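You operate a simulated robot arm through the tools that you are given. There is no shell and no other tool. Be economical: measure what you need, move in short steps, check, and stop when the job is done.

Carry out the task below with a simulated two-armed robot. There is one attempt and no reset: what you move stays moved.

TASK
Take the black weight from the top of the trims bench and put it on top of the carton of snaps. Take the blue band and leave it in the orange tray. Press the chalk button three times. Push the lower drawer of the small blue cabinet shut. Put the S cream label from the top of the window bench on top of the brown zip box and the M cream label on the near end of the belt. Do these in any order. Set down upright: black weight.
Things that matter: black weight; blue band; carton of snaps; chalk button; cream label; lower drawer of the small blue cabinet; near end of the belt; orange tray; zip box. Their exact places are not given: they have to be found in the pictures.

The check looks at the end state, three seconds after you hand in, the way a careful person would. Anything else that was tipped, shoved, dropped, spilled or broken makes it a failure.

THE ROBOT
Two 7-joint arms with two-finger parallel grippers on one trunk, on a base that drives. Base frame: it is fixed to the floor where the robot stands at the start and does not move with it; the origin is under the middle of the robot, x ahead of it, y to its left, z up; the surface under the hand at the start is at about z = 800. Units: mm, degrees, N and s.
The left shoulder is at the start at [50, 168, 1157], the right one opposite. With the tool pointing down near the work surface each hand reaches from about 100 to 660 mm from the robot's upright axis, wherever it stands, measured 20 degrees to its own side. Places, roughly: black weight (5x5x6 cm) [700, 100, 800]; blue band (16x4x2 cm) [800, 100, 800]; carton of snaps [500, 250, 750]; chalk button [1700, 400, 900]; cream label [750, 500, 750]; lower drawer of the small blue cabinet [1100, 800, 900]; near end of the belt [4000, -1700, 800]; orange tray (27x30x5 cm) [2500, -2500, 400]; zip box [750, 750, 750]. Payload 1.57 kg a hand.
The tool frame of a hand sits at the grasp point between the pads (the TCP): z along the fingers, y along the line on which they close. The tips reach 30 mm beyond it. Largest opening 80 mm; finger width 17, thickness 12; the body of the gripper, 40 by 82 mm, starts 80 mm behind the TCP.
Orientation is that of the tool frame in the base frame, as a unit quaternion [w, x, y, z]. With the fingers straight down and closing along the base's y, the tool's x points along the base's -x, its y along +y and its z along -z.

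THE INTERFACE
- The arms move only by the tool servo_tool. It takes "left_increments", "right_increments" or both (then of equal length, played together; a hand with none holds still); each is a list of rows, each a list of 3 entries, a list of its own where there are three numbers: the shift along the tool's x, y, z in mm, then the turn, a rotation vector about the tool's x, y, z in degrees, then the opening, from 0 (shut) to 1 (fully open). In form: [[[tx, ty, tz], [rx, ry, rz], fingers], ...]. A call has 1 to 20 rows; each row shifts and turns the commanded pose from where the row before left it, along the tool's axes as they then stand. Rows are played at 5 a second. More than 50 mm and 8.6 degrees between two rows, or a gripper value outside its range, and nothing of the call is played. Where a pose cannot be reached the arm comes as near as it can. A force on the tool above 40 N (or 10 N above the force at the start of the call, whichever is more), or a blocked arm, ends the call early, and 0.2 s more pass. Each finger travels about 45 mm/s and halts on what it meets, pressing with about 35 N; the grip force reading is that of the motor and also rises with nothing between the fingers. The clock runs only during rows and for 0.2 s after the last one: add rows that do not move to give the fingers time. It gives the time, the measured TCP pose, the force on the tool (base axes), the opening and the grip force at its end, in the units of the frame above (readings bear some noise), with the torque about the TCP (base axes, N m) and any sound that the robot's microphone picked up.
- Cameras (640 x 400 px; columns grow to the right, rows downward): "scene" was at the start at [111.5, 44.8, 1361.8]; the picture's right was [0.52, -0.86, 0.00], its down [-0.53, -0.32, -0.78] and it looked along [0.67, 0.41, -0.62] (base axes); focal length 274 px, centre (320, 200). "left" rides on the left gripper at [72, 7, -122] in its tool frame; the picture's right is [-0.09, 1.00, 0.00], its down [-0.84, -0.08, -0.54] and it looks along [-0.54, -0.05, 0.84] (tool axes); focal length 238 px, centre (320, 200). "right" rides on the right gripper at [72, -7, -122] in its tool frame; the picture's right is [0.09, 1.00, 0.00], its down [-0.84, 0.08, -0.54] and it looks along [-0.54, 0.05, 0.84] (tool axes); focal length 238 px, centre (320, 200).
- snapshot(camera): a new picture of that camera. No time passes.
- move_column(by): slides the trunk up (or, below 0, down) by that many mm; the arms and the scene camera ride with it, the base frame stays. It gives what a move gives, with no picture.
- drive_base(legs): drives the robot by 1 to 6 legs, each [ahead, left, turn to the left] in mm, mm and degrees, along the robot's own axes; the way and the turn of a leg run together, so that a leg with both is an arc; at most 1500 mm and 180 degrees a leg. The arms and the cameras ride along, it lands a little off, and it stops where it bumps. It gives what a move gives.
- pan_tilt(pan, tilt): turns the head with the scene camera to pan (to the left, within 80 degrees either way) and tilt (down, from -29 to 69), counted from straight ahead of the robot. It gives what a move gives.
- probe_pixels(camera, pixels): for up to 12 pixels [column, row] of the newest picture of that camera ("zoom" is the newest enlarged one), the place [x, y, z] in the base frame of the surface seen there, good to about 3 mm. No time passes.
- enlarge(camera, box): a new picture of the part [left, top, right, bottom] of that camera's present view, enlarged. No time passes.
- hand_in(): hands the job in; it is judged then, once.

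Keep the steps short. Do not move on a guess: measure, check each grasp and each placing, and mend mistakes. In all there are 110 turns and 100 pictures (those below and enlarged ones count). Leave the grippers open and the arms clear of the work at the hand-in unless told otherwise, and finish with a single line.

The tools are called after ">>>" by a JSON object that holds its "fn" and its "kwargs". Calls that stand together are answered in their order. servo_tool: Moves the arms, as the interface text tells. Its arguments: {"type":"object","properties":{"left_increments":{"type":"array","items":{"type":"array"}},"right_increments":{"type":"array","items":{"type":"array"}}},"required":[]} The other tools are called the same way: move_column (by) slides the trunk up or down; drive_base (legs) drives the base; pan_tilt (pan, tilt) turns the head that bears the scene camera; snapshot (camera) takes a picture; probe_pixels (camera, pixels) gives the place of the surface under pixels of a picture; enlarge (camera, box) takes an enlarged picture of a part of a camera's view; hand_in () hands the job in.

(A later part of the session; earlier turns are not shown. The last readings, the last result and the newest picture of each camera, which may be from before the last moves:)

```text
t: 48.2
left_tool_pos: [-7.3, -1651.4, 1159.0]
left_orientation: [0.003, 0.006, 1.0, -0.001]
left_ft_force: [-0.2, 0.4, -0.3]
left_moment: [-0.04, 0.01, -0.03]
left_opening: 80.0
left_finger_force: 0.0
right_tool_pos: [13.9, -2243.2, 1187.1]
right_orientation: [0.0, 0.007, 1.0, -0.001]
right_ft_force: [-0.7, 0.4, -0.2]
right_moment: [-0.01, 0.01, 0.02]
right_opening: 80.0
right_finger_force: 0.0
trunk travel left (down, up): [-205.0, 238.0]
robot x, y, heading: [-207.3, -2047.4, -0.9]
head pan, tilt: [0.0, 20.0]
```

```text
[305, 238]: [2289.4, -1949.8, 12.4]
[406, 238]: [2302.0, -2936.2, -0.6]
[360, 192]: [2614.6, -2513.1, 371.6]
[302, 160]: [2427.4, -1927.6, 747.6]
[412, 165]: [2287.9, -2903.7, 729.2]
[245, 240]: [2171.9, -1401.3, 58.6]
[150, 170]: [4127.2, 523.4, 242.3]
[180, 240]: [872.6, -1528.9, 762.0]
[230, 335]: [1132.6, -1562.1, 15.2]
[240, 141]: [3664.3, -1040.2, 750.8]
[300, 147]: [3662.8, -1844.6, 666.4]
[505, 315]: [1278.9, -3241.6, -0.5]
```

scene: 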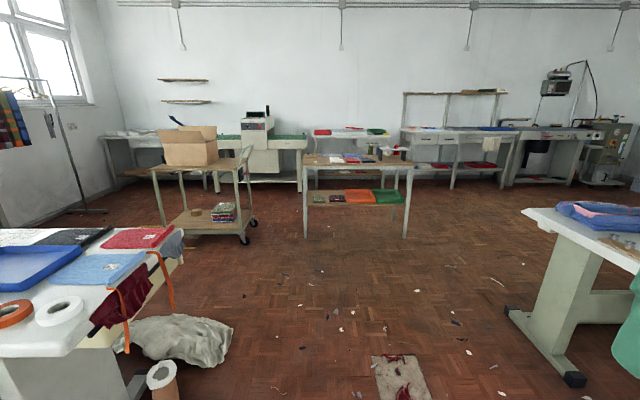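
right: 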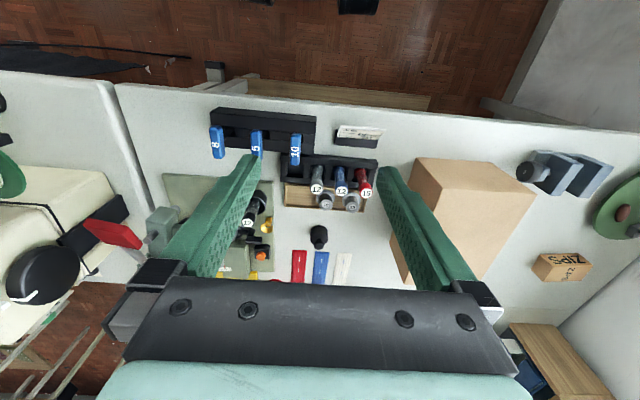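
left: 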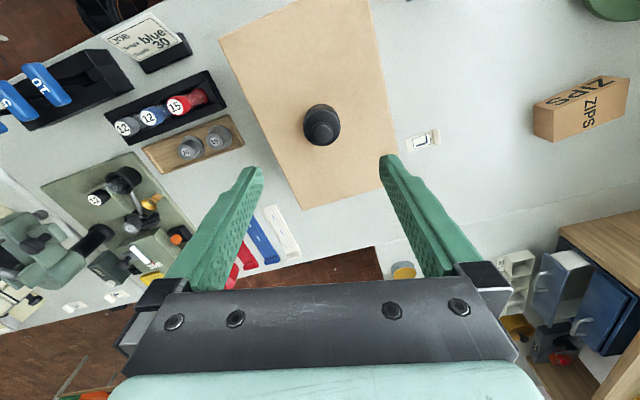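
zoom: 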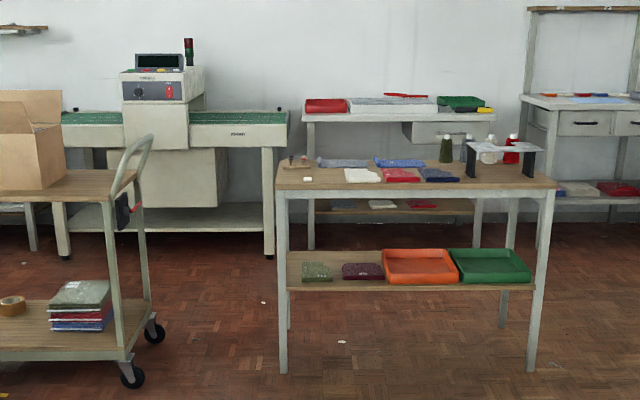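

The tray is on the lower shelf and the belt end is at about (3700,-1750). Now I'll drive around the machine table into the aisle by the window bench.

>>> {"fn": "drive_base", "kwargs": {"legs": [[900, 0, 0], [850, 0, 0], [0, 1000, 0], [0, 700, 0], [0, 0, 90]]}}

>>> {"fn": "pan_tilt", "kwargs": {"pan": 0, "tilt": 35}}

>>> {"fn": "snapshot", "kwargs": {"camera": "scene"}}

```text
t: 75.7
left_tool_pos: [1113.2, -178.5, 1159.1]
left_orientation: [-0.003, 0.711, -0.703, -0.001]
left_ft_force: [-0.4, -0.1, 0.5]
left_moment: [-0.03, 0.01, 0.03]
left_opening: 79.8
left_finger_force: 0.2
right_tool_pos: [1705.2, -139.7, 1186.7]
right_orientation: [0.0, 0.71, -0.704, 0.0]
right_ft_force: [-0.5, 0.5, -0.4]
right_moment: [0.02, 0.01, -0.02]
right_opening: 79.9
right_finger_force: 0.2
trunk travel left (down, up): [-205.0, 238.0]
robot x, y, heading: [1515.8, -364.4, 90.5]
head pan, tilt: [0.0, 20.0]
```

```text
t: 76.5
left_tool_pos: [1112.6, -177.0, 1158.6]
left_orientation: [-0.002, 0.711, -0.703, -0.001]
left_ft_force: [0.1, 0.3, -0.1]
left_moment: [0.0, -0.02, -0.04]
left_opening: 80.3
left_finger_force: 0.1
right_tool_pos: [1704.3, -140.9, 1186.8]
right_orientation: [0.0, 0.711, -0.704, 0.0]
right_ft_force: [-0.6, -0.3, -0.7]
right_moment: [-0.02, 0.02, 0.02]
right_opening: 80.1
right_finger_force: 0.0
trunk travel left (down, up): [-205.0, 238.0]
robot x, y, heading: [1516.5, -366.2, 90.5]
head pan, tilt: [0.0, 35.0]
```

```text
72 pictures are left
```

scene: 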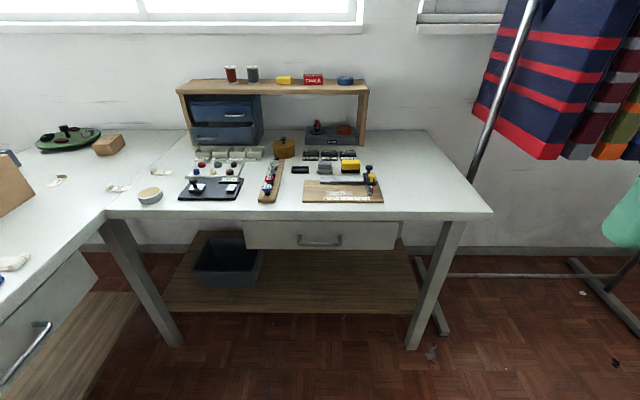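

>>> {"fn": "enlarge", "kwargs": {"camera": "scene", "box": [280, 110, 400, 210]}}

>>> {"fn": "probe_pixels", "kwargs": {"camera": "zoom", "pixels": [[475, 305], [490, 360], [475, 330], [300, 385], [420, 390], [210, 95], [345, 110], [190, 80], [455, 365]]}}

>>> {"fn": "enlarge", "kwargs": {"camera": "scene", "box": [0, 90, 280, 290]}}

>>> {"fn": "probe_pixels", "kwargs": {"camera": "scene", "pixels": [[155, 172], [118, 188], [58, 180], [235, 137], [195, 135], [252, 139], [220, 104], [105, 215], [490, 212], [100, 250], [240, 160]]}}

```text
4.00 times, centred on (340, 160) of scene
```

zoom: 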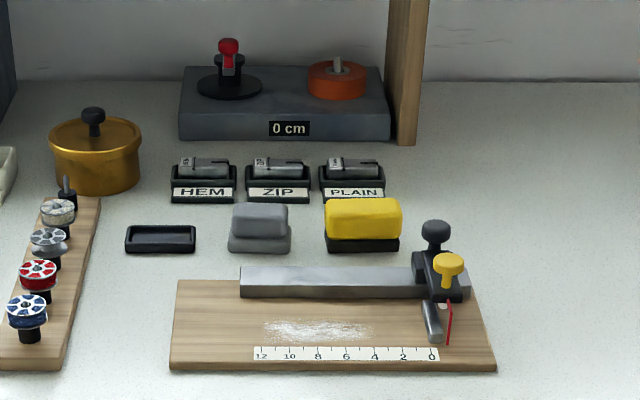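

```text
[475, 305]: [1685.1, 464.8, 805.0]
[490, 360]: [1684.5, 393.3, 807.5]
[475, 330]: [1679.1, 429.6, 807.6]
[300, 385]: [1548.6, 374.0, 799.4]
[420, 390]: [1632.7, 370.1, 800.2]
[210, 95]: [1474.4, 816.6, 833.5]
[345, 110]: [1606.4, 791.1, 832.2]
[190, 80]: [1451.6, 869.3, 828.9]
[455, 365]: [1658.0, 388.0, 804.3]
```

```text
2.00 times, centred on (140, 190) of scene
```

zoom: 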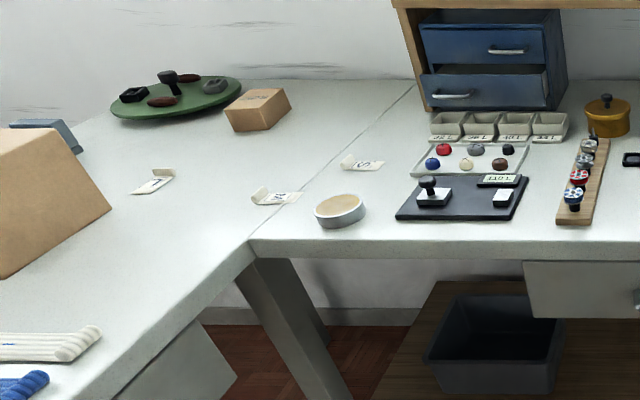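

```text
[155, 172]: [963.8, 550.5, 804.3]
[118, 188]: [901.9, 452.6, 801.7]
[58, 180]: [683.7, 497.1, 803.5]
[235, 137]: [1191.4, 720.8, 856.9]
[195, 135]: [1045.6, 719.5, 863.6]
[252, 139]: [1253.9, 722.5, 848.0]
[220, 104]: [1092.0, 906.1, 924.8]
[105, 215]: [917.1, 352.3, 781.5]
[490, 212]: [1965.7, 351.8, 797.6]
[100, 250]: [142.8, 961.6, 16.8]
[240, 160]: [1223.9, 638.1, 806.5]
```

The yellow button on the chalk marking board is at about (1680,430). I'll drive 300 mm closer and look again.

>>> {"fn": "drive_base", "kwargs": {"legs": [[300, 0, 0]]}}

>>> {"fn": "pan_tilt", "kwargs": {"pan": 0, "tilt": 45}}

>>> {"fn": "snapshot", "kwargs": {"camera": "scene"}}

>>> {"fn": "snapshot", "kwargs": {"camera": "right"}}

```text
t: 78.5
left_tool_pos: [1110.1, 119.4, 1159.2]
left_orientation: [-0.002, 0.712, -0.703, -0.001]
left_ft_force: [0.2, 0.0, -0.1]
left_moment: [0.0, 0.01, 0.02]
left_opening: 80.2
left_finger_force: 0.1
right_tool_pos: [1702.2, 157.2, 1187.5]
right_orientation: [0.0, 0.711, -0.704, 0.0]
right_ft_force: [0.0, -0.1, 0.0]
right_moment: [-0.04, 0.0, 0.0]
right_opening: 80.1
right_finger_force: 0.0
trunk travel left (down, up): [-205.0, 238.0]
robot x, y, heading: [1513.4, -68.0, 90.6]
head pan, tilt: [0.0, 35.0]
```

```text
t: 79.2
left_tool_pos: [1109.2, 118.1, 1158.2]
left_orientation: [-0.002, 0.711, -0.703, -0.001]
left_ft_force: [-0.4, 0.8, 0.1]
left_moment: [0.02, -0.01, -0.05]
left_opening: 80.3
left_finger_force: 0.0
right_tool_pos: [1701.6, 155.8, 1186.2]
right_orientation: [-0.001, 0.711, -0.703, 0.0]
right_ft_force: [0.1, -0.2, 0.2]
right_moment: [-0.01, -0.01, -0.03]
right_opening: 80.2
right_finger_force: 0.0
trunk travel left (down, up): [-205.0, 238.0]
robot x, y, heading: [1515.0, -71.1, 90.7]
head pan, tilt: [0.0, 45.0]
```

```text
69 pictures are left
```

scene: 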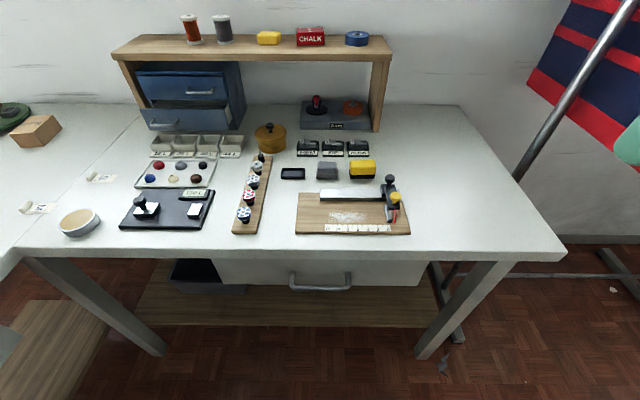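

```text
68 pictures are left
```

right: 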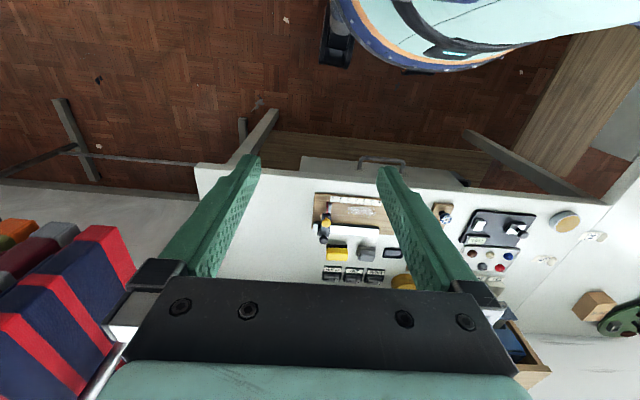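

>>> {"fn": "enlarge", "kwargs": {"camera": "scene", "box": [350, 160, 430, 240]}}

>>> {"fn": "probe_pixels", "kwargs": {"camera": "zoom", "pixels": [[360, 290], [365, 282], [355, 298], [370, 290], [345, 292], [310, 160], [365, 330], [340, 230]]}}

>>> {"fn": "probe_pixels", "kwargs": {"camera": "right", "pixels": [[338, 58], [440, 72], [380, 40], [320, 160], [327, 220], [322, 236], [324, 240]]}}

```text
5.00 times, centred on (390, 200) of scene
```

zoom: 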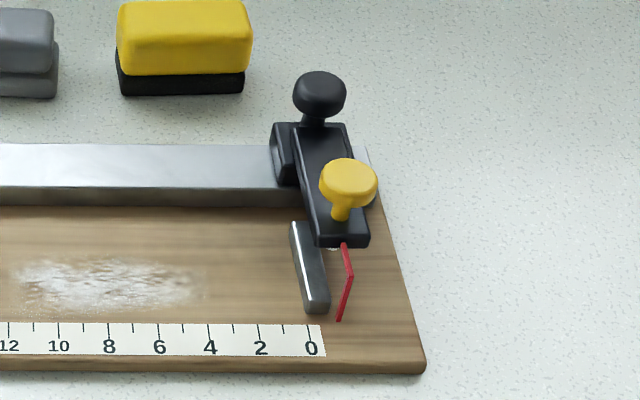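

```text
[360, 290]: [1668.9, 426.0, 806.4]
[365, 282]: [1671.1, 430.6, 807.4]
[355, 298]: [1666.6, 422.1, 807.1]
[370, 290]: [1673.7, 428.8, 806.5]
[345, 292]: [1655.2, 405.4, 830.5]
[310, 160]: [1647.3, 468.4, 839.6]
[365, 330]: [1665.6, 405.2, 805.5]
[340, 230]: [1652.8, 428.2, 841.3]
```

```text
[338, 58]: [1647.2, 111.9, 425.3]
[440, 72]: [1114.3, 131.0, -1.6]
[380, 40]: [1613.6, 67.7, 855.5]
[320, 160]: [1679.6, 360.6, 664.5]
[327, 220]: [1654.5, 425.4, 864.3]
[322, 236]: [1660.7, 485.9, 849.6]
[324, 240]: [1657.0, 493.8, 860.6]
```

>>> {"fn": "probe_pixels", "kwargs": {"camera": "zoom", "pixels": [[348, 180], [335, 178], [362, 180], [348, 168], [348, 192], [320, 95], [340, 215]]}}

```text
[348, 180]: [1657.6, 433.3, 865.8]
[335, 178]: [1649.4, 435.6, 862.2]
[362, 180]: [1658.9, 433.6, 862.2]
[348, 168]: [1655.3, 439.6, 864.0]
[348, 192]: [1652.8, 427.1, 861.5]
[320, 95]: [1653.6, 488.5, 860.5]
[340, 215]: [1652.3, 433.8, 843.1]
```

The yellow button's top is at (1655,432,865). I'll close the right fingers and go above it.

>>> {"fn": "servo_tool", "kwargs": {"right_increments": [[[-34.5, 5.5, 17], [0, 0, 0], 0], [[-34.5, 5.5, 17], [0, 0, 0], 0], [[-34.5, 5.5, 17], [0, 0, 0], 0], [[-34.5, 5.5, 17], [0, 0, 0], 0], [[-34.5, 5.5, 17], [0, 0, 0], 0], [[-34.5, 5.5, 17], [0, 0, 0], 0], [[-34.5, 5.5, 17], [0, 0, 0], 0], [[-34.5, 5.5, 17], [0, 0, 0], 0], [[0, 0, 34], [0, 0, 0], 0], [[0, 0, 34], [0, 0, 0], 0], [[0, 0, 34], [0, 0, 0], 0], [[0, 0, 30], [0, 0, 0], 0], [[0, 0, 0], [0, 0, 0], 0]]}}

>>> {"fn": "snapshot", "kwargs": {"camera": "right"}}

>>> {"fn": "enlarge", "kwargs": {"camera": "scene", "box": [340, 140, 460, 240]}}

```text
t: 82.0
left_tool_pos: [1109.2, 118.6, 1158.7]
left_orientation: [-0.002, 0.711, -0.703, -0.001]
left_ft_force: [0.2, -0.6, 0.4]
left_moment: [0.03, -0.02, 0.02]
left_opening: 80.0
left_finger_force: 0.0
right_tool_pos: [1653.2, 431.3, 919.3]
right_orientation: [0.001, 0.711, -0.703, 0.0]
right_ft_force: [-0.4, -0.3, -0.6]
right_moment: [-0.01, 0.02, 0.02]
right_opening: 0.0
right_finger_force: 20.9
trunk travel left (down, up): [-205.0, 238.0]
robot x, y, heading: [1517.3, -67.2, 90.7]
head pan, tilt: [0.0, 45.0]
```

```text
66 pictures are left
```

right: 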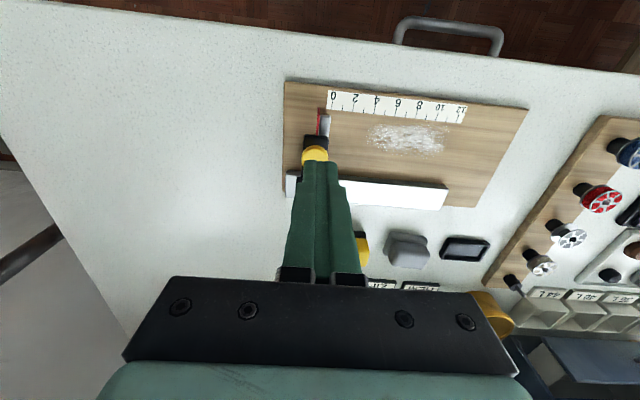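

```text
4.00 times, centred on (400, 190) of scene
```

zoom: 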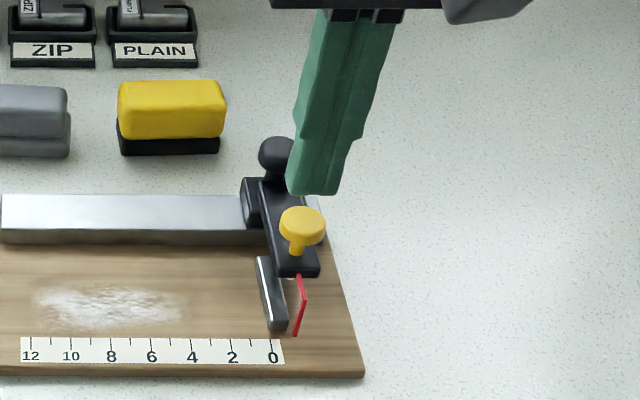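

The finger tip is right over the button. I'll lower it gently to press, then look at force and sound.

>>> {"fn": "servo_tool", "kwargs": {"right_increments": [[[0, 0, 15], [0, 0, 0], 0], [[0, 0, 6], [0, 0, 0], 0], [[0, 0, 3], [0, 0, 0], 0], [[0, 0, 2], [0, 0, 0], 0], [[0, 0, 2], [0, 0, 0], 0]]}}

```text
t: 83.2
left_tool_pos: [1109.0, 117.8, 1158.4]
left_orientation: [-0.001, 0.712, -0.702, -0.001]
left_ft_force: [-0.5, 0.7, 0.7]
left_moment: [0.02, 0.03, -0.01]
left_opening: 80.3
left_finger_force: 0.0
right_tool_pos: [1654.3, 432.2, 891.2]
right_orientation: [-0.001, 0.711, -0.704, 0.0]
right_ft_force: [-0.2, 0.1, 0.8]
right_moment: [-0.01, 0.01, -0.02]
right_opening: 0.1
right_finger_force: 21.1
trunk travel left (down, up): [-205.0, 238.0]
robot x, y, heading: [1512.7, -70.5, 90.8]
head pan, tilt: [0.0, 45.0]
```

>>> {"fn": "servo_tool", "kwargs": {"right_increments": [[[0, 0, 2], [0, 0, 0], 0], [[0, 0, 2], [0, 0, 0], 0], [[0, 0, 2], [0, 0, 0], 0], [[0, 0, 0], [0, 0, 0], 0]]}}

>>> {"fn": "enlarge", "kwargs": {"camera": "scene", "box": [340, 140, 460, 240]}}

```text
t: 84.2
left_tool_pos: [1108.7, 118.4, 1159.3]
left_orientation: [-0.002, 0.712, -0.703, 0.0]
left_ft_force: [-0.4, -0.6, -0.3]
left_moment: [0.0, 0.02, 0.04]
left_opening: 80.0
left_finger_force: 0.1
right_tool_pos: [1653.3, 432.4, 885.2]
right_orientation: [0.0, 0.711, -0.704, 0.001]
right_ft_force: [-1.0, 0.4, 2.2]
right_moment: [0.05, 0.03, 0.01]
right_opening: 0.0
right_finger_force: 21.3
trunk travel left (down, up): [-205.0, 238.0]
robot x, y, heading: [1515.0, -70.4, 90.6]
head pan, tilt: [0.0, 45.0]
heard: click
```

```text
4.00 times, centred on (400, 190) of scene
```

zoom: 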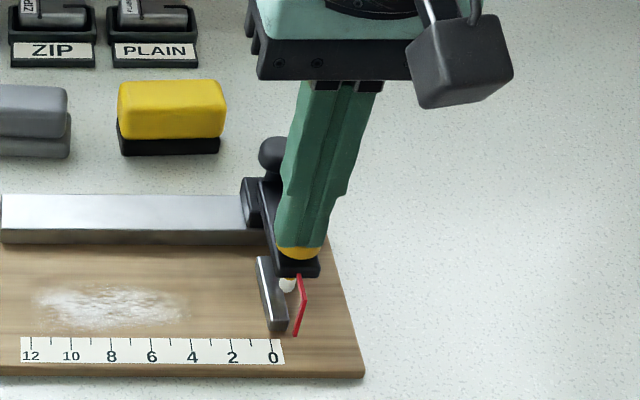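

A click: press one. I'll lift fully off and press again.

>>> {"fn": "servo_tool", "kwargs": {"right_increments": [[[0, 0, -10], [0, 0, 0], 0], [[0, 0, -10], [0, 0, 0], 0], [[0, 0, 0], [0, 0, 0], 0], [[0, 0, 0], [0, 0, 0], 0]]}}

>>> {"fn": "servo_tool", "kwargs": {"right_increments": [[[0, 0, 8], [0, 0, 0], 0], [[0, 0, 4], [0, 0, 0], 0], [[0, 0, 3], [0, 0, 0], 0], [[0, 0, 3], [0, 0, 0], 0], [[0, 0, 2], [0, 0, 0], 0], [[0, 0, 0], [0, 0, 0], 0]]}}

```text
t: 85.2
left_tool_pos: [1109.0, 119.4, 1158.8]
left_orientation: [-0.001, 0.711, -0.703, -0.001]
left_ft_force: [-0.2, 1.1, -0.8]
left_moment: [0.03, 0.0, 0.04]
left_opening: 79.8
left_finger_force: 0.0
right_tool_pos: [1655.7, 432.0, 904.7]
right_orientation: [0.0, 0.711, -0.704, -0.001]
right_ft_force: [0.3, 0.4, 0.4]
right_moment: [-0.01, 0.0, -0.03]
right_opening: 0.0
right_finger_force: 21.5
trunk travel left (down, up): [-205.0, 238.0]
robot x, y, heading: [1512.6, -70.1, 90.6]
head pan, tilt: [0.0, 45.0]
```

```text
t: 86.7
left_tool_pos: [1109.3, 118.2, 1158.7]
left_orientation: [-0.002, 0.711, -0.703, 0.0]
left_ft_force: [0.1, -0.1, 0.0]
left_moment: [-0.01, -0.02, 0.04]
left_opening: 79.8
left_finger_force: 0.0
right_tool_pos: [1655.4, 432.3, 884.9]
right_orientation: [0.001, 0.711, -0.703, 0.0]
right_ft_force: [0.6, -0.5, 2.6]
right_moment: [-0.04, 0.01, -0.03]
right_opening: 0.2
right_finger_force: 21.5
trunk travel left (down, up): [-205.0, 238.0]
robot x, y, heading: [1513.6, -73.5, 90.7]
head pan, tilt: [0.0, 45.0]
heard: click
```

Second click. I'll release, press the third time, and then see the result.

>>> {"fn": "servo_tool", "kwargs": {"right_increments": [[[0, 0, -10], [0, 0, 0], 0], [[0, 0, -10], [0, 0, 0], 0], [[0, 0, 0], [0, 0, 0], 0], [[0, 0, 0], [0, 0, 0], 0]]}}

>>> {"fn": "servo_tool", "kwargs": {"right_increments": [[[0, 0, 8], [0, 0, 0], 0], [[0, 0, 4], [0, 0, 0], 0], [[0, 0, 3], [0, 0, 0], 0], [[0, 0, 3], [0, 0, 0], 0], [[0, 0, 2], [0, 0, 0], 0], [[0, 0, 0], [0, 0, 0], 0]]}}

```text
t: 87.7
left_tool_pos: [1108.5, 118.9, 1159.3]
left_orientation: [-0.003, 0.712, -0.702, 0.0]
left_ft_force: [0.0, 0.6, 0.8]
left_moment: [-0.02, 0.01, -0.03]
left_opening: 79.8
left_finger_force: 0.0
right_tool_pos: [1653.5, 432.6, 904.4]
right_orientation: [0.0, 0.71, -0.704, 0.0]
right_ft_force: [0.6, -0.7, 0.0]
right_moment: [0.0, -0.01, 0.0]
right_opening: 0.0
right_finger_force: 21.3
trunk travel left (down, up): [-205.0, 238.0]
robot x, y, heading: [1512.5, -66.7, 90.4]
head pan, tilt: [0.0, 45.0]
```

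```text
t: 89.0
left_tool_pos: [1108.8, 118.1, 1159.0]
left_orientation: [-0.002, 0.711, -0.703, 0.0]
left_ft_force: [-0.1, 0.5, -0.3]
left_moment: [0.0, 0.05, 0.01]
left_opening: 80.1
left_finger_force: 0.0
right_tool_pos: [1654.7, 432.9, 883.8]
right_orientation: [0.0, 0.711, -0.703, -0.001]
right_ft_force: [0.7, 0.7, 1.7]
right_moment: [0.01, -0.03, 0.0]
right_opening: 0.0
right_finger_force: 21.1
trunk travel left (down, up): [-205.0, 238.0]
robot x, y, heading: [1517.6, -68.2, 90.5]
head pan, tilt: [0.0, 45.0]
heard: click
```

Third click. I'll raise and withdraw the right hand, then view the drawer.

>>> {"fn": "servo_tool", "kwargs": {"right_increments": [[[0, 0, -40], [0, 0, 0], 0], [[0, 0, -40], [0, 0, 0], 0], [[0, 0, -40], [0, 0, 0], 0.5], [[30, -10, -30], [0, 0, 0], 1], [[40, -10, -20], [0, 0, 0], 1], [[40, -10, -20], [0, 0, 0], 1], [[40, 0, -20], [0, 0, 0], 1], [[40, 0, -20], [0, 0, 0], 1], [[40, 0, 0], [0, 0, 0], 1], [[40, 0, 0], [0, 0, 0], 1]]}}

>>> {"fn": "pan_tilt", "kwargs": {"pan": 22, "tilt": 38}}

>>> {"fn": "enlarge", "kwargs": {"camera": "scene", "box": [180, 80, 420, 230]}}

```text
t: 91.2
left_tool_pos: [1109.5, 118.2, 1159.6]
left_orientation: [-0.001, 0.712, -0.703, -0.001]
left_ft_force: [-0.3, -0.3, -0.1]
left_moment: [0.0, -0.04, -0.01]
left_opening: 80.2
left_finger_force: 0.1
right_tool_pos: [1686.3, 160.0, 1118.6]
right_orientation: [-0.001, 0.711, -0.703, 0.0]
right_ft_force: [0.5, 0.3, 0.0]
right_moment: [0.0, -0.01, 0.01]
right_opening: 79.8
right_finger_force: 0.1
trunk travel left (down, up): [-205.0, 238.0]
robot x, y, heading: [1514.0, -71.8, 90.6]
head pan, tilt: [0.0, 45.0]
```

```text
t: 92.1
left_tool_pos: [1110.5, 118.7, 1158.9]
left_orientation: [-0.002, 0.712, -0.702, 0.0]
left_ft_force: [0.8, 0.0, 0.2]
left_moment: [-0.02, -0.01, -0.02]
left_opening: 80.3
left_finger_force: 0.0
right_tool_pos: [1686.8, 160.2, 1117.8]
right_orientation: [-0.001, 0.71, -0.704, 0.001]
right_ft_force: [-0.1, -0.1, -0.4]
right_moment: [-0.01, 0.0, -0.01]
right_opening: 79.9
right_finger_force: 0.2
trunk travel left (down, up): [-205.0, 238.0]
robot x, y, heading: [1515.5, -68.2, 90.6]
head pan, tilt: [22.0, 38.0]
```

```text
2.67 times, centred on (300, 155) of scene
```

zoom: 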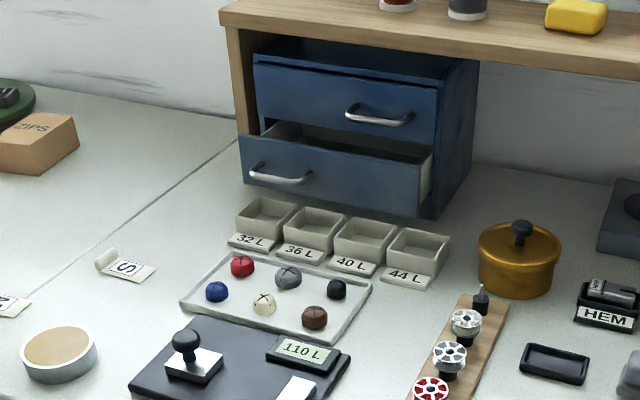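

>>> {"fn": "probe_pixels", "kwargs": {"camera": "zoom", "pixels": [[330, 175], [245, 150], [415, 190], [330, 160], [340, 90], [260, 70], [430, 100], [360, 25], [280, 178], [370, 235], [380, 118], [122, 266]]}}

>>> {"fn": "probe_pixels", "kwargs": {"camera": "zoom", "pixels": [[330, 200], [300, 205], [250, 25], [620, 60], [300, 210], [270, 210], [420, 240], [425, 215], [245, 185], [105, 256], [145, 272], [40, 145]]}}

```text
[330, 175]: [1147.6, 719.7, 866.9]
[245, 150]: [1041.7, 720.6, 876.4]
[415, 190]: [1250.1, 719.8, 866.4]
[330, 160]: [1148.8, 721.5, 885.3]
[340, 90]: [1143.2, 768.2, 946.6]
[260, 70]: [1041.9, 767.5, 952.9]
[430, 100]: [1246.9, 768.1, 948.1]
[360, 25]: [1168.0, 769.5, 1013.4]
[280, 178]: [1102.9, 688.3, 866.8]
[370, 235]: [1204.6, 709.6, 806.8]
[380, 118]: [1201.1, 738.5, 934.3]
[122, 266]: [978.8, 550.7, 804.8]
```

```text
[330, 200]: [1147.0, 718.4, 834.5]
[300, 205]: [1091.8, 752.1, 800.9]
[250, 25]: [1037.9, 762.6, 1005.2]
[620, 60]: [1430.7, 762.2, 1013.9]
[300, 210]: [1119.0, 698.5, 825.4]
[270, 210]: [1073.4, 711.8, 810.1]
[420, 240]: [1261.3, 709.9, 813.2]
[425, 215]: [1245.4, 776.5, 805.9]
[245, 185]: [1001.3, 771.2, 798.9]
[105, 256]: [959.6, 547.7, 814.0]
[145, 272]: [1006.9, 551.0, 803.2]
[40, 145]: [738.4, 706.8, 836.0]
```

The lower drawer's front is at y=720 and the upper's at 768, so it needs a push of about 48 mm. I'll drive left and closer.

>>> {"fn": "drive_base", "kwargs": {"legs": [[150, 180, 0]]}}

>>> {"fn": "servo_tool", "kwargs": {"left_increments": [[[-35, -25, 0], [0, -8, 0], 0], [[-35, -25, 0], [0, -8, 0], 0], [[0, 0, 0], [0, 0, 0], 0]]}}

```text
t: 94.3
left_tool_pos: [927.6, 265.3, 1158.8]
left_orientation: [-0.002, 0.712, -0.702, -0.002]
left_ft_force: [-0.3, 0.3, 0.9]
left_moment: [0.03, 0.02, 0.0]
left_opening: 80.0
left_finger_force: 0.1
right_tool_pos: [1506.1, 308.6, 1117.2]
right_orientation: [0.0, 0.712, -0.703, 0.001]
right_ft_force: [-0.1, -0.5, -0.5]
right_moment: [-0.01, -0.03, -0.01]
right_opening: 80.2
right_finger_force: 0.0
trunk travel left (down, up): [-205.0, 238.0]
robot x, y, heading: [1336.3, 73.9, 90.5]
head pan, tilt: [22.0, 38.0]
```

```text
t: 95.1
left_tool_pos: [975.5, 334.3, 1164.4]
left_orientation: [-0.101, 0.705, -0.695, -0.1]
left_ft_force: [-1.1, -0.2, -0.5]
left_moment: [0.0, -0.01, -0.02]
left_opening: 9.8
left_finger_force: 0.0
right_tool_pos: [1505.2, 308.5, 1118.6]
right_orientation: [-0.001, 0.711, -0.703, 0.0]
right_ft_force: [0.1, 0.0, 0.3]
right_moment: [0.0, 0.01, -0.03]
right_opening: 80.1
right_finger_force: 0.2
trunk travel left (down, up): [-205.0, 238.0]
robot x, y, heading: [1332.8, 79.0, 90.8]
head pan, tilt: [22.0, 38.0]
```

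The fingers tilt forward correctly. I'll complete the tilt to 45° while moving over, then approach diagonally in front of the drawer.

>>> {"fn": "servo_tool", "kwargs": {"left_increments": [[[0, -44, 0], [0, -7.25, 0], 0], [[0, -44, 0], [0, -7.25, 0], 0], [[0, -44, 0], [0, -7.25, 0], 0], [[0, -44, 0], [0, -7.25, 0], 0], [[0, 0, 0], [0, 0, 0], 0], [[0, 0, 0], [0, 0, 0], 0]]}}

```text
t: 96.5
left_tool_pos: [1154.8, 335.5, 1165.8]
left_orientation: [-0.271, 0.657, -0.647, -0.274]
left_ft_force: [0.2, -0.3, 0.6]
left_moment: [-0.01, 0.02, 0.0]
left_opening: 0.0
left_finger_force: 20.8
right_tool_pos: [1504.3, 308.0, 1116.5]
right_orientation: [0.0, 0.712, -0.702, 0.0]
right_ft_force: [0.7, -0.4, -0.5]
right_moment: [0.03, 0.02, -0.01]
right_opening: 79.8
right_finger_force: 0.0
trunk travel left (down, up): [-205.0, 238.0]
robot x, y, heading: [1333.3, 74.0, 90.7]
head pan, tilt: [22.0, 38.0]
```

>>> {"fn": "servo_tool", "kwargs": {"left_increments": [[[-3, 0, 42], [0, 0, 0], 0], [[-3, 0, 42], [0, 0, 0], 0], [[-3, 0, 42], [0, 0, 0], 0], [[-3, 0, 42], [0, 0, 0], 0], [[-3, 0, 42], [0, 0, 0], 0], [[-3, 0, 42], [0, 0, 0], 0], [[-3, 0, 42], [0, 0, 0], 0], [[-3, 0, 42], [0, 0, 0], 0], [[-3, 0, 42], [0, 0, 0], 0], [[-3, 0, 42], [0, 0, 0], 0], [[0, 0, 0], [0, 0, 0], 0]]}}

>>> {"fn": "snapshot", "kwargs": {"camera": "scene"}}

```text
t: 98.9
left_tool_pos: [1149.5, 654.9, 888.6]
left_orientation: [-0.271, 0.657, -0.648, -0.274]
left_ft_force: [0.5, 0.6, 0.1]
left_moment: [-0.02, 0.0, -0.02]
left_opening: 0.1
left_finger_force: 21.4
right_tool_pos: [1504.8, 307.6, 1117.7]
right_orientation: [0.0, 0.711, -0.703, 0.001]
right_ft_force: [1.1, 0.0, 0.3]
right_moment: [-0.01, 0.02, 0.02]
right_opening: 80.0
right_finger_force: 0.1
trunk travel left (down, up): [-205.0, 238.0]
robot x, y, heading: [1335.8, 82.4, 90.8]
head pan, tilt: [22.0, 38.0]
```

```text
62 pictures are left
```

scene: 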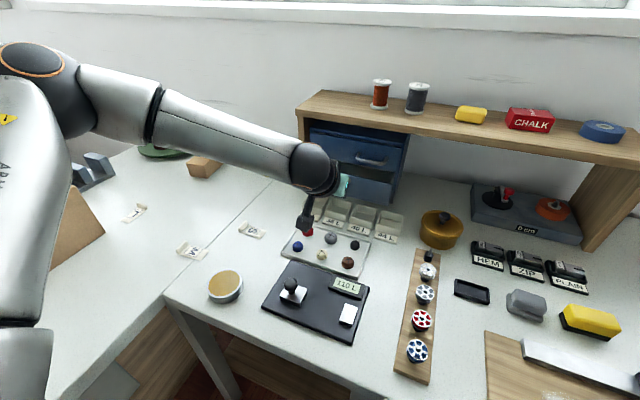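

Clear. I'll push in +y in small steps.

>>> {"fn": "servo_tool", "kwargs": {"left_increments": [[[-7.07, 0, 7.07], [0, 0, 0], 0], [[-7.07, 0, 7.07], [0, 0, 0], 0], [[-7.07, 0, 7.07], [0, 0, 0], 0], [[-5, 0, 5], [0, 0, 0], 0], [[-5, 0, 5], [0, 0, 0], 0], [[-5, 0, 5], [0, 0, 0], 0], [[-5, 0, 5], [0, 0, 0], 0], [[-5, 0, 5], [0, 0, 0], 0], [[0, 0, 0], [0, 0, 0], 0]]}}

>>> {"fn": "enlarge", "kwargs": {"camera": "scene", "box": [270, 90, 450, 240]}}

```text
t: 100.9
left_tool_pos: [1134.2, 709.8, 895.2]
left_orientation: [-0.271, 0.657, -0.648, -0.273]
left_ft_force: [0.3, -0.3, 0.5]
left_moment: [0.02, 0.03, 0.02]
left_opening: 0.1
left_finger_force: 21.5
left hand out of reach, approached as far as the arm can: row 5, 6, 7, 8
right_tool_pos: [1504.3, 309.0, 1117.4]
right_orientation: [0.0, 0.712, -0.703, 0.0]
right_ft_force: [-0.9, 1.0, -0.7]
right_moment: [-0.02, 0.0, 0.0]
right_opening: 80.1
right_finger_force: 0.0
trunk travel left (down, up): [-205.0, 238.0]
robot x, y, heading: [1332.1, 77.9, 90.7]
head pan, tilt: [22.0, 38.0]
```

```text
2.67 times, centred on (360, 165) of scene
```

zoom: 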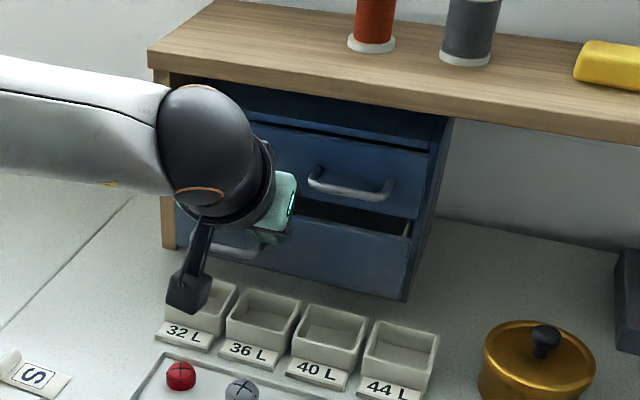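

The arm ran out of reach and drifted to x=1134. I'll pull back 50 mm, correct x to 1165, then drive the base forward 70 mm.

>>> {"fn": "servo_tool", "kwargs": {"left_increments": [[[17, 0, -17], [0, 0, 0], 0], [[17, 0, -17], [0, 0, 0], 0], [[17, 0, -17], [0, 0, 0], 0], [[17, -25, -17], [0, 0, 0], 0], [[0, 0, 0], [0, 0, 0], 0]]}}

>>> {"fn": "drive_base", "kwargs": {"legs": [[60, 0, 0]]}}

```text
t: 102.1
left_tool_pos: [1162.6, 613.8, 896.0]
left_orientation: [-0.27, 0.658, -0.647, -0.274]
left_ft_force: [-0.3, -0.3, -0.3]
left_moment: [0.02, 0.0, 0.01]
left_opening: 0.0
left_finger_force: 21.9
right_tool_pos: [1503.9, 308.4, 1117.4]
right_orientation: [0.001, 0.712, -0.702, 0.0]
right_ft_force: [0.4, 0.0, 0.2]
right_moment: [0.0, 0.02, 0.03]
right_opening: 80.0
right_finger_force: 0.1
trunk travel left (down, up): [-205.0, 238.0]
robot x, y, heading: [1334.7, 76.6, 90.4]
head pan, tilt: [22.0, 38.0]
```

```text
t: 103.1
left_tool_pos: [1160.1, 672.6, 895.7]
left_orientation: [-0.271, 0.658, -0.647, -0.274]
left_ft_force: [-0.2, -0.5, -1.1]
left_moment: [0.02, 0.0, 0.02]
left_opening: 0.0
left_finger_force: 21.0
right_tool_pos: [1503.9, 368.7, 1117.3]
right_orientation: [0.0, 0.712, -0.703, 0.0]
right_ft_force: [-0.1, -0.3, 0.2]
right_moment: [-0.04, 0.01, 0.01]
right_opening: 80.0
right_finger_force: 0.1
trunk travel left (down, up): [-205.0, 238.0]
robot x, y, heading: [1332.3, 135.5, 91.0]
head pan, tilt: [22.0, 38.0]
```

No bump. I'll push again in small steps to TCP y≈742.

>>> {"fn": "servo_tool", "kwargs": {"left_increments": [[[5.6, 0, 5.6], [0, 0, 0], 0], [[-7, 0, 7], [0, 0, 0], 0], [[-7, 0, 7], [0, 0, 0], 0], [[-7, 0, 7], [0, 0, 0], 0], [[-5, 0, 5], [0, 0, 0], 0], [[-5, 0, 5], [0, 0, 0], 0], [[-5, 0, 5], [0, 0, 0], 0], [[-5, 0, 5], [0, 0, 0], 0], [[-4, 0, 4], [0, 0, 0], 0], [[0, 0, 0], [0, 0, 0], 0]]}}

>>> {"fn": "enlarge", "kwargs": {"camera": "scene", "box": [230, 90, 470, 240]}}

```text
t: 105.3
left_tool_pos: [1159.1, 736.1, 889.8]
left_orientation: [-0.27, 0.658, -0.647, -0.274]
left_ft_force: [1.4, -0.2, 0.2]
left_moment: [-0.02, 0.05, -0.03]
left_opening: 0.0
left_finger_force: 21.4
right_tool_pos: [1504.0, 366.8, 1117.3]
right_orientation: [-0.001, 0.712, -0.702, 0.0]
right_ft_force: [0.3, 0.0, 1.1]
right_moment: [0.0, 0.01, 0.0]
right_opening: 80.1
right_finger_force: 0.0
trunk travel left (down, up): [-205.0, 238.0]
robot x, y, heading: [1330.6, 141.8, 90.9]
head pan, tilt: [22.0, 38.0]
```

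```text
2.67 times, centred on (350, 165) of scene
```

zoom: 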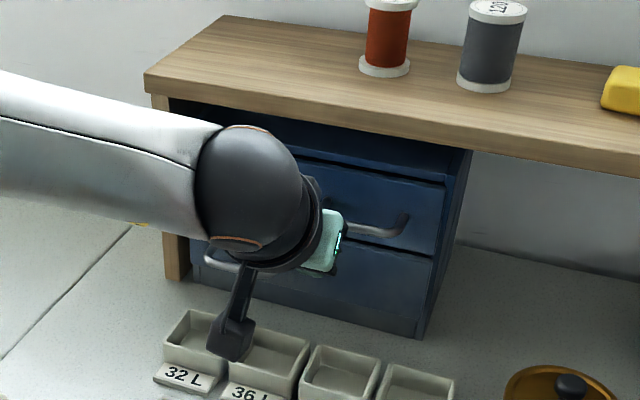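

Nearly flush. I'll push a little more until it resists.

>>> {"fn": "servo_tool", "kwargs": {"left_increments": [[[-3, 0, 3], [0, 0, 0], 0], [[-3, 0, 3], [0, 0, 0], 0], [[-3, 0, 3], [0, 0, 0], 0], [[0, 0, 0], [0, 0, 0], 0]]}}

>>> {"fn": "probe_pixels", "kwargs": {"camera": "zoom", "pixels": [[390, 280], [400, 215], [425, 210], [420, 290]]}}

```text
t: 106.3
left_tool_pos: [1157.7, 740.7, 890.3]
left_orientation: [-0.271, 0.657, -0.65, -0.27]
left_ft_force: [7.2, -26.1, -3.0]
left_moment: [-0.51, -0.19, -0.21]
left_opening: 0.1
left_finger_force: 21.5
left hand out of reach, approached as far as the arm can: row 2
right_tool_pos: [1504.5, 364.5, 1116.8]
right_orientation: [0.0, 0.712, -0.702, -0.001]
right_ft_force: [-0.9, 0.4, -1.2]
right_moment: [0.01, 0.02, 0.0]
right_opening: 80.1
right_finger_force: 0.1
trunk travel left (down, up): [-205.0, 238.0]
robot x, y, heading: [1335.1, 137.7, 91.0]
head pan, tilt: [22.0, 38.0]
```

```text
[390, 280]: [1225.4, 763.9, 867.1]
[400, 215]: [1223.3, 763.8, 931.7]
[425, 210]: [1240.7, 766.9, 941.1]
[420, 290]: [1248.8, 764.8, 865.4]
```

A reading of 26 N means it's shut. I'll withdraw straight back, then up, and verify.

>>> {"fn": "servo_tool", "kwargs": {"left_increments": [[[20, 0, -20], [0, 0, 0], 0], [[25, 0, -25], [0, 0, 0], 0], [[25, 0, -25], [0, 0, 0], 0], [[0, 0, -40], [0, 0, 0], 0], [[0, 0, -40], [0, 0, 0], 0], [[0, 0, -40], [0, 0, 0], 0], [[0, 0, -40], [0, 0, 0], 0], [[0, 0, -40], [0, 0, 0], 0], [[0, 0, 0], [0, 0, 0], 0]]}}

>>> {"fn": "snapshot", "kwargs": {"camera": "scene"}}

```text
t: 108.3
left_tool_pos: [1159.9, 506.1, 1030.6]
left_orientation: [-0.27, 0.658, -0.648, -0.273]
left_ft_force: [0.6, -0.4, -0.3]
left_moment: [0.0, 0.02, -0.02]
left_opening: 0.0
left_finger_force: 21.5
right_tool_pos: [1503.4, 368.0, 1116.6]
right_orientation: [0.0, 0.712, -0.702, 0.0]
right_ft_force: [0.6, 0.1, 0.4]
right_moment: [0.0, -0.01, 0.02]
right_opening: 79.9
right_finger_force: 0.1
trunk travel left (down, up): [-205.0, 238.0]
robot x, y, heading: [1330.7, 139.0, 90.7]
head pan, tilt: [22.0, 38.0]
```

```text
59 pictures are left
```

scene: 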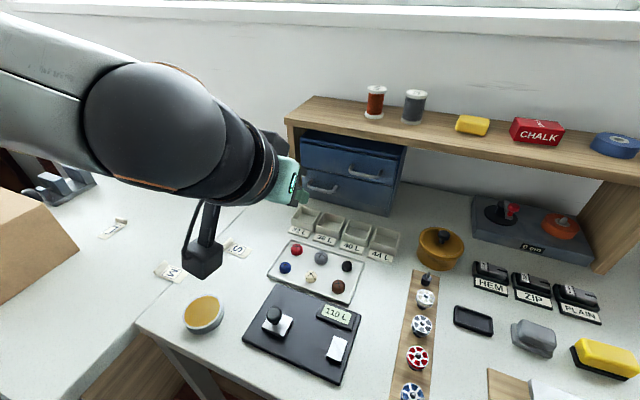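

The drawer is shut. Next I'll make the left fingers vertical again and open them, then move the robot toward the corner to reach the labels.

>>> {"fn": "servo_tool", "kwargs": {"left_increments": [[[0, 0, -20], [0, 7.5, 0], 1], [[0, 0, -20], [0, 7.5, 0], 1], [[0, 0, -20], [0, 7.5, 0], 1], [[0, 0, 0], [0, 7.5, 0], 1], [[0, 0, 0], [0, 7.5, 0], 1], [[0, 0, 0], [0, 7.5, 0], 1], [[0, 0, 0], [0, 0, 0], 1]]}}

>>> {"fn": "drive_base", "kwargs": {"legs": [[-30, 180, 0], [0, 0, 19]]}}

>>> {"fn": "pan_tilt", "kwargs": {"pan": 0, "tilt": 50}}

>>> {"fn": "snapshot", "kwargs": {"camera": "scene"}}

>>> {"fn": "snapshot", "kwargs": {"camera": "left"}}

```text
t: 109.9
left_tool_pos: [1159.6, 469.1, 1077.8]
left_orientation: [-0.002, 0.712, -0.702, 0.0]
left_ft_force: [-0.8, -0.4, 0.2]
left_moment: [0.01, 0.01, 0.0]
left_opening: 79.9
left_finger_force: 0.0
right_tool_pos: [1505.4, 365.7, 1117.1]
right_orientation: [0.0, 0.712, -0.702, 0.0]
right_ft_force: [0.5, -0.1, 0.3]
right_moment: [0.01, 0.02, 0.0]
right_opening: 80.1
right_finger_force: 0.1
trunk travel left (down, up): [-205.0, 238.0]
robot x, y, heading: [1333.9, 139.7, 90.6]
head pan, tilt: [22.0, 38.0]
```

```text
t: 113.2
left_tool_pos: [880.1, 363.1, 1077.6]
left_orientation: [-0.001, 0.818, -0.575, -0.001]
left_ft_force: [0.1, -0.2, -0.3]
left_moment: [0.02, 0.01, 0.02]
left_opening: 80.0
left_finger_force: 0.1
right_tool_pos: [1239.1, 378.4, 1116.9]
right_orientation: [0.0, 0.818, -0.576, 0.0]
right_ft_force: [-0.5, 0.7, 0.5]
right_moment: [0.01, -0.01, 0.0]
right_opening: 80.0
right_finger_force: 0.0
trunk travel left (down, up): [-205.0, 238.0]
robot x, y, heading: [1151.9, 103.4, 109.9]
head pan, tilt: [22.0, 38.0]
```

```text
t: 114.0
left_tool_pos: [881.8, 363.2, 1078.6]
left_orientation: [-0.002, 0.818, -0.575, -0.001]
left_ft_force: [1.0, 0.7, 0.4]
left_moment: [-0.02, 0.03, 0.01]
left_opening: 80.1
left_finger_force: 0.1
right_tool_pos: [1239.8, 378.4, 1118.5]
right_orientation: [0.0, 0.818, -0.576, 0.0]
right_ft_force: [-0.3, 0.1, -0.4]
right_moment: [0.04, 0.01, 0.01]
right_opening: 80.0
right_finger_force: 0.0
trunk travel left (down, up): [-205.0, 238.0]
robot x, y, heading: [1153.7, 106.0, 109.6]
head pan, tilt: [0.0, 50.0]
```

```text
58 pictures are left
```

scene: 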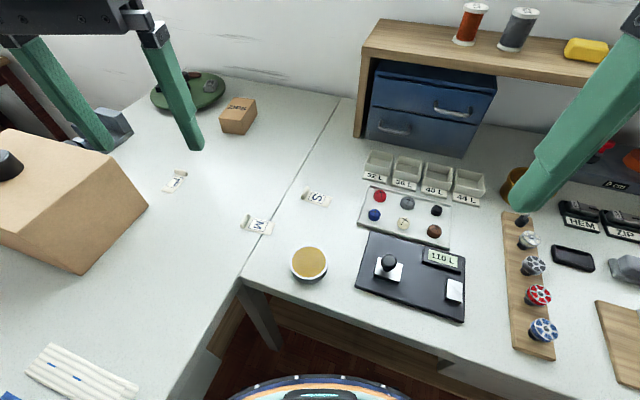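

```text
57 pictures are left
```

left: 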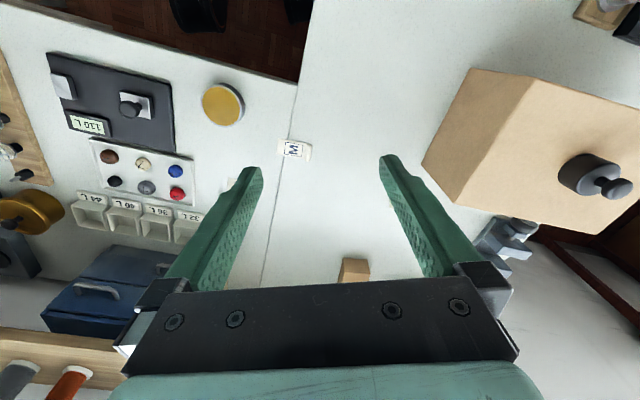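

I'll zoom in on the labels and measure their ends.

>>> {"fn": "enlarge", "kwargs": {"camera": "scene", "box": [220, 170, 340, 250]}}

>>> {"fn": "probe_pixels", "kwargs": {"camera": "zoom", "pixels": [[155, 275], [165, 315], [200, 300], [260, 310], [265, 350], [185, 275], [440, 110], [450, 165], [475, 135], [580, 155], [570, 205], [455, 140]]}}

```text
5.00 times, centred on (280, 210) of scene
```

zoom: 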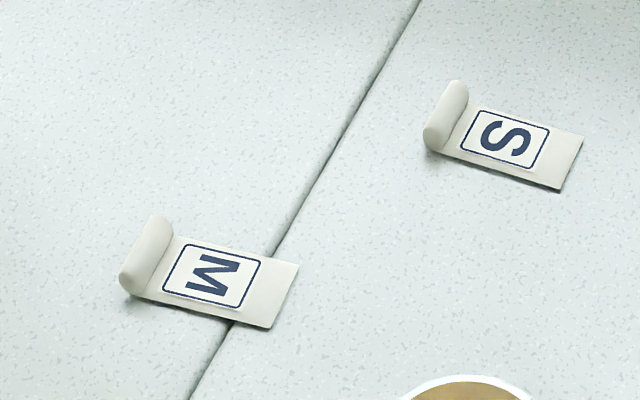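

```text
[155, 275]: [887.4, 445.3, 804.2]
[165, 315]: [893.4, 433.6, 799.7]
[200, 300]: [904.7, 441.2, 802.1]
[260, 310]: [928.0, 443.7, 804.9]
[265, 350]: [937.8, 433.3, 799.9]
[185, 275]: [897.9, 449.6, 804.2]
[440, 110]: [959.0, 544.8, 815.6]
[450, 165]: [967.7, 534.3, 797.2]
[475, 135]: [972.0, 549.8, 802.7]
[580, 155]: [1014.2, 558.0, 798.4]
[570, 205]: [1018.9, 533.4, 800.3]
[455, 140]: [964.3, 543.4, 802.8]
```

>>> {"fn": "probe_pixels", "kwargs": {"camera": "zoom", "pixels": [[458, 88], [433, 138], [446, 112], [580, 140], [558, 186], [160, 222], [130, 280], [146, 250], [294, 268], [270, 325], [470, 120], [180, 250]]}}

```text
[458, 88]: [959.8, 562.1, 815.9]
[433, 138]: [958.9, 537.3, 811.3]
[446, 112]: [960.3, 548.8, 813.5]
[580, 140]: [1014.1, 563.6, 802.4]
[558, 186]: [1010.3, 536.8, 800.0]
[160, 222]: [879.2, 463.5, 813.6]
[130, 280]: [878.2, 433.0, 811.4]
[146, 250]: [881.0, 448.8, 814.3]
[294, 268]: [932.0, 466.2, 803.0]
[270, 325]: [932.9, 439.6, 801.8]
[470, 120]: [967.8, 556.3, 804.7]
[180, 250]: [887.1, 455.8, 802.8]
```

Both labels lie along x, 28 mm wide along y, with rolls at (959,549) and (879,449). The left hand takes M, turned so it closes along base y. I'll move above it and rotate.

>>> {"fn": "servo_tool", "kwargs": {"left_increments": [[[-20, -8, 25], [0, 0, 0], 1], [[-20, -8, 25], [0, 0, 0], 1], [[-20, -8, 25], [0, 0, 0], 1], [[-20, -8, 25], [0, 0, 0], 1], [[0, 0, 0], [0, 0, -7.8], 1], [[0, 0, 0], [0, 0, -7.8], 1], [[0, 0, 0], [0, 0, -7.8], 1], [[0, 0, 0], [0, 0, -7.8], 1], [[0, 0, 0], [0, 0, -7.8], 1], [[0, 0, 0], [0, 0, -7.8], 1], [[0, 0, 0], [0, 0, -7.8], 1], [[0, 0, 0], [0, 0, -7.8], 1], [[0, 0, 0], [0, 0, -7.9], 1], [[0, 0, 0], [0, 0, 0], 1]]}}

>>> {"fn": "snapshot", "kwargs": {"camera": "left"}}

```text
t: 117.0
left_tool_pos: [885.0, 447.8, 977.8]
left_orientation: [-0.002, 1.0, 0.002, -0.001]
left_ft_force: [-0.1, 0.5, -0.3]
left_moment: [0.04, 0.0, -0.01]
left_opening: 80.2
left_finger_force: 0.0
right_tool_pos: [1240.0, 377.9, 1118.2]
right_orientation: [0.0, 0.817, -0.576, 0.0]
right_ft_force: [0.3, 0.2, 0.1]
right_moment: [-0.01, -0.01, 0.02]
right_opening: 79.9
right_finger_force: 0.0
trunk travel left (down, up): [-205.0, 238.0]
robot x, y, heading: [1152.2, 101.8, 109.6]
head pan, tilt: [0.0, 50.0]
```

```text
55 pictures are left
```

left: 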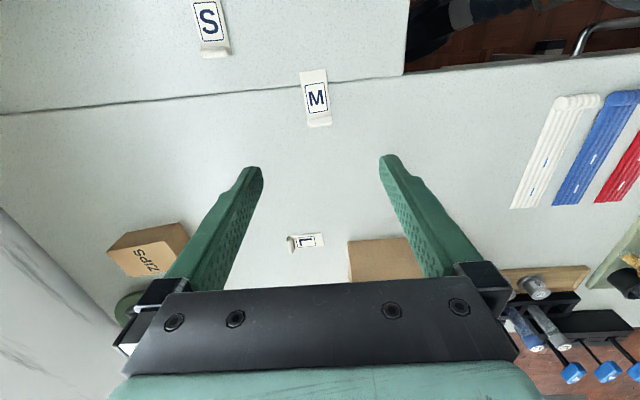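

Aligned. I'll descend to z≈862 and check the alignment.

>>> {"fn": "servo_tool", "kwargs": {"left_increments": [[[0, 0, 40], [0, 0, 0], 0.7], [[0, 0, 40], [0, 0, 0], 0.7], [[0, 0, 36], [0, 0, 0], 0.7], [[0, 0, 0], [0, 0, 0], 0.7], [[0, 0, 0], [0, 0, 0], 0.7]]}}

>>> {"fn": "snapshot", "kwargs": {"camera": "left"}}

```text
t: 118.2
left_tool_pos: [883.5, 449.2, 860.6]
left_orientation: [-0.001, 1.0, 0.0, 0.001]
left_ft_force: [-0.3, 0.5, 0.4]
left_moment: [0.0, 0.02, 0.02]
left_opening: 56.1
left_finger_force: 0.1
right_tool_pos: [1238.8, 378.2, 1117.2]
right_orientation: [0.0, 0.818, -0.576, 0.0]
right_ft_force: [0.0, 0.4, 0.5]
right_moment: [-0.02, -0.01, -0.03]
right_opening: 79.9
right_finger_force: 0.1
trunk travel left (down, up): [-205.0, 238.0]
robot x, y, heading: [1150.8, 102.8, 109.6]
head pan, tilt: [0.0, 50.0]
```

```text
54 pictures are left
```

left: 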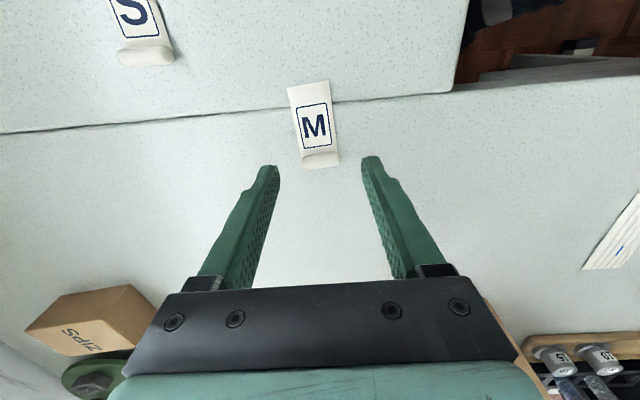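

Roll M is centred between the fingers. I'll descend to 833, close, and lift a little.

>>> {"fn": "servo_tool", "kwargs": {"left_increments": [[[0, 0, 15], [0, 0, 0], 0.7], [[0, 0, 9], [0, 0, 0], 0.7], [[0, 0, 3], [0, 0, 0], 0.7], [[0, 0, 0], [0, 0, 0], 0.7], [[0, 0, 0], [0, 0, 0], 0], [[0, 0, 0], [0, 0, 0], 0], [[0, 0, 0], [0, 0, 0], 0], [[0, 0, 0], [0, 0, 0], 0]]}}

>>> {"fn": "snapshot", "kwargs": {"camera": "left"}}

```text
t: 120.0
left_tool_pos: [883.3, 449.0, 834.8]
left_orientation: [-0.004, 1.0, 0.001, 0.001]
left_ft_force: [0.5, -0.5, 0.0]
left_moment: [0.01, 0.0, -0.02]
left_opening: 25.8
left_finger_force: 33.6
right_tool_pos: [1239.6, 378.1, 1116.8]
right_orientation: [0.0, 0.818, -0.575, 0.0]
right_ft_force: [0.9, -0.3, -0.5]
right_moment: [0.03, 0.0, 0.01]
right_opening: 80.0
right_finger_force: 0.0
trunk travel left (down, up): [-205.0, 238.0]
robot x, y, heading: [1153.2, 105.8, 109.8]
head pan, tilt: [0.0, 50.0]
```

```text
53 pictures are left
```

left: 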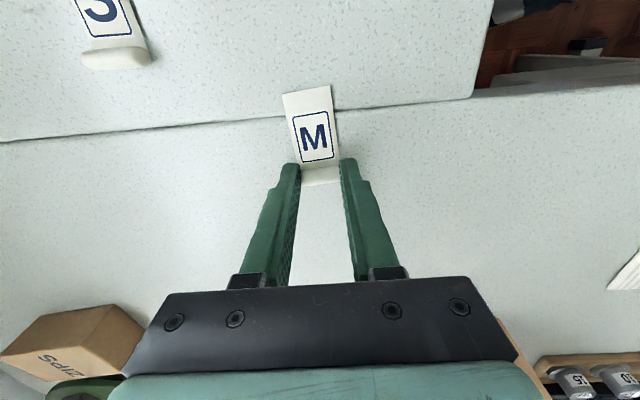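

Gripped at 26 mm. I'll lift it and bring the left hand back out of the way.

>>> {"fn": "servo_tool", "kwargs": {"left_increments": [[[0, 0, -20], [0, 0, 0], 0], [[0, 0, -40], [0, 0, 0], 0], [[0, 0, -40], [0, 0, 0], 0], [[0, 0, -40], [0, 0, 0], 0], [[0, 15, -40], [0, 0, 0], 0], [[0, 30, -40], [0, 0, 0], 0], [[0, 35, -40], [0, 0, 0], 0], [[0, 40, 0], [0, 0, 0], 0], [[0, 40, 0], [0, 0, 0], 0], [[0, 0, 0], [0, 0, 0], 0]]}}

>>> {"fn": "snapshot", "kwargs": {"camera": "left"}}

```text
refused: row 7 steps farther than a row can; nothing moved
```

```text
52 pictures are left
```

left: 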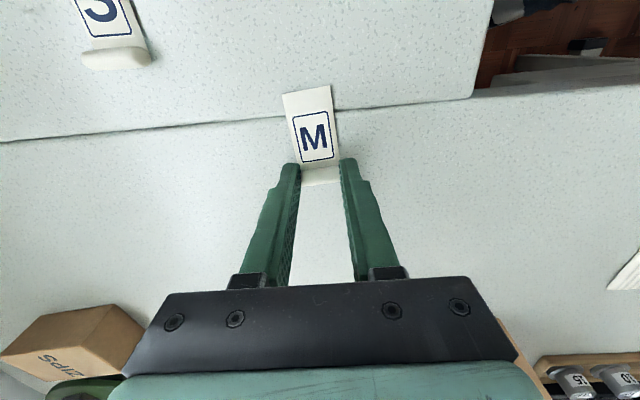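

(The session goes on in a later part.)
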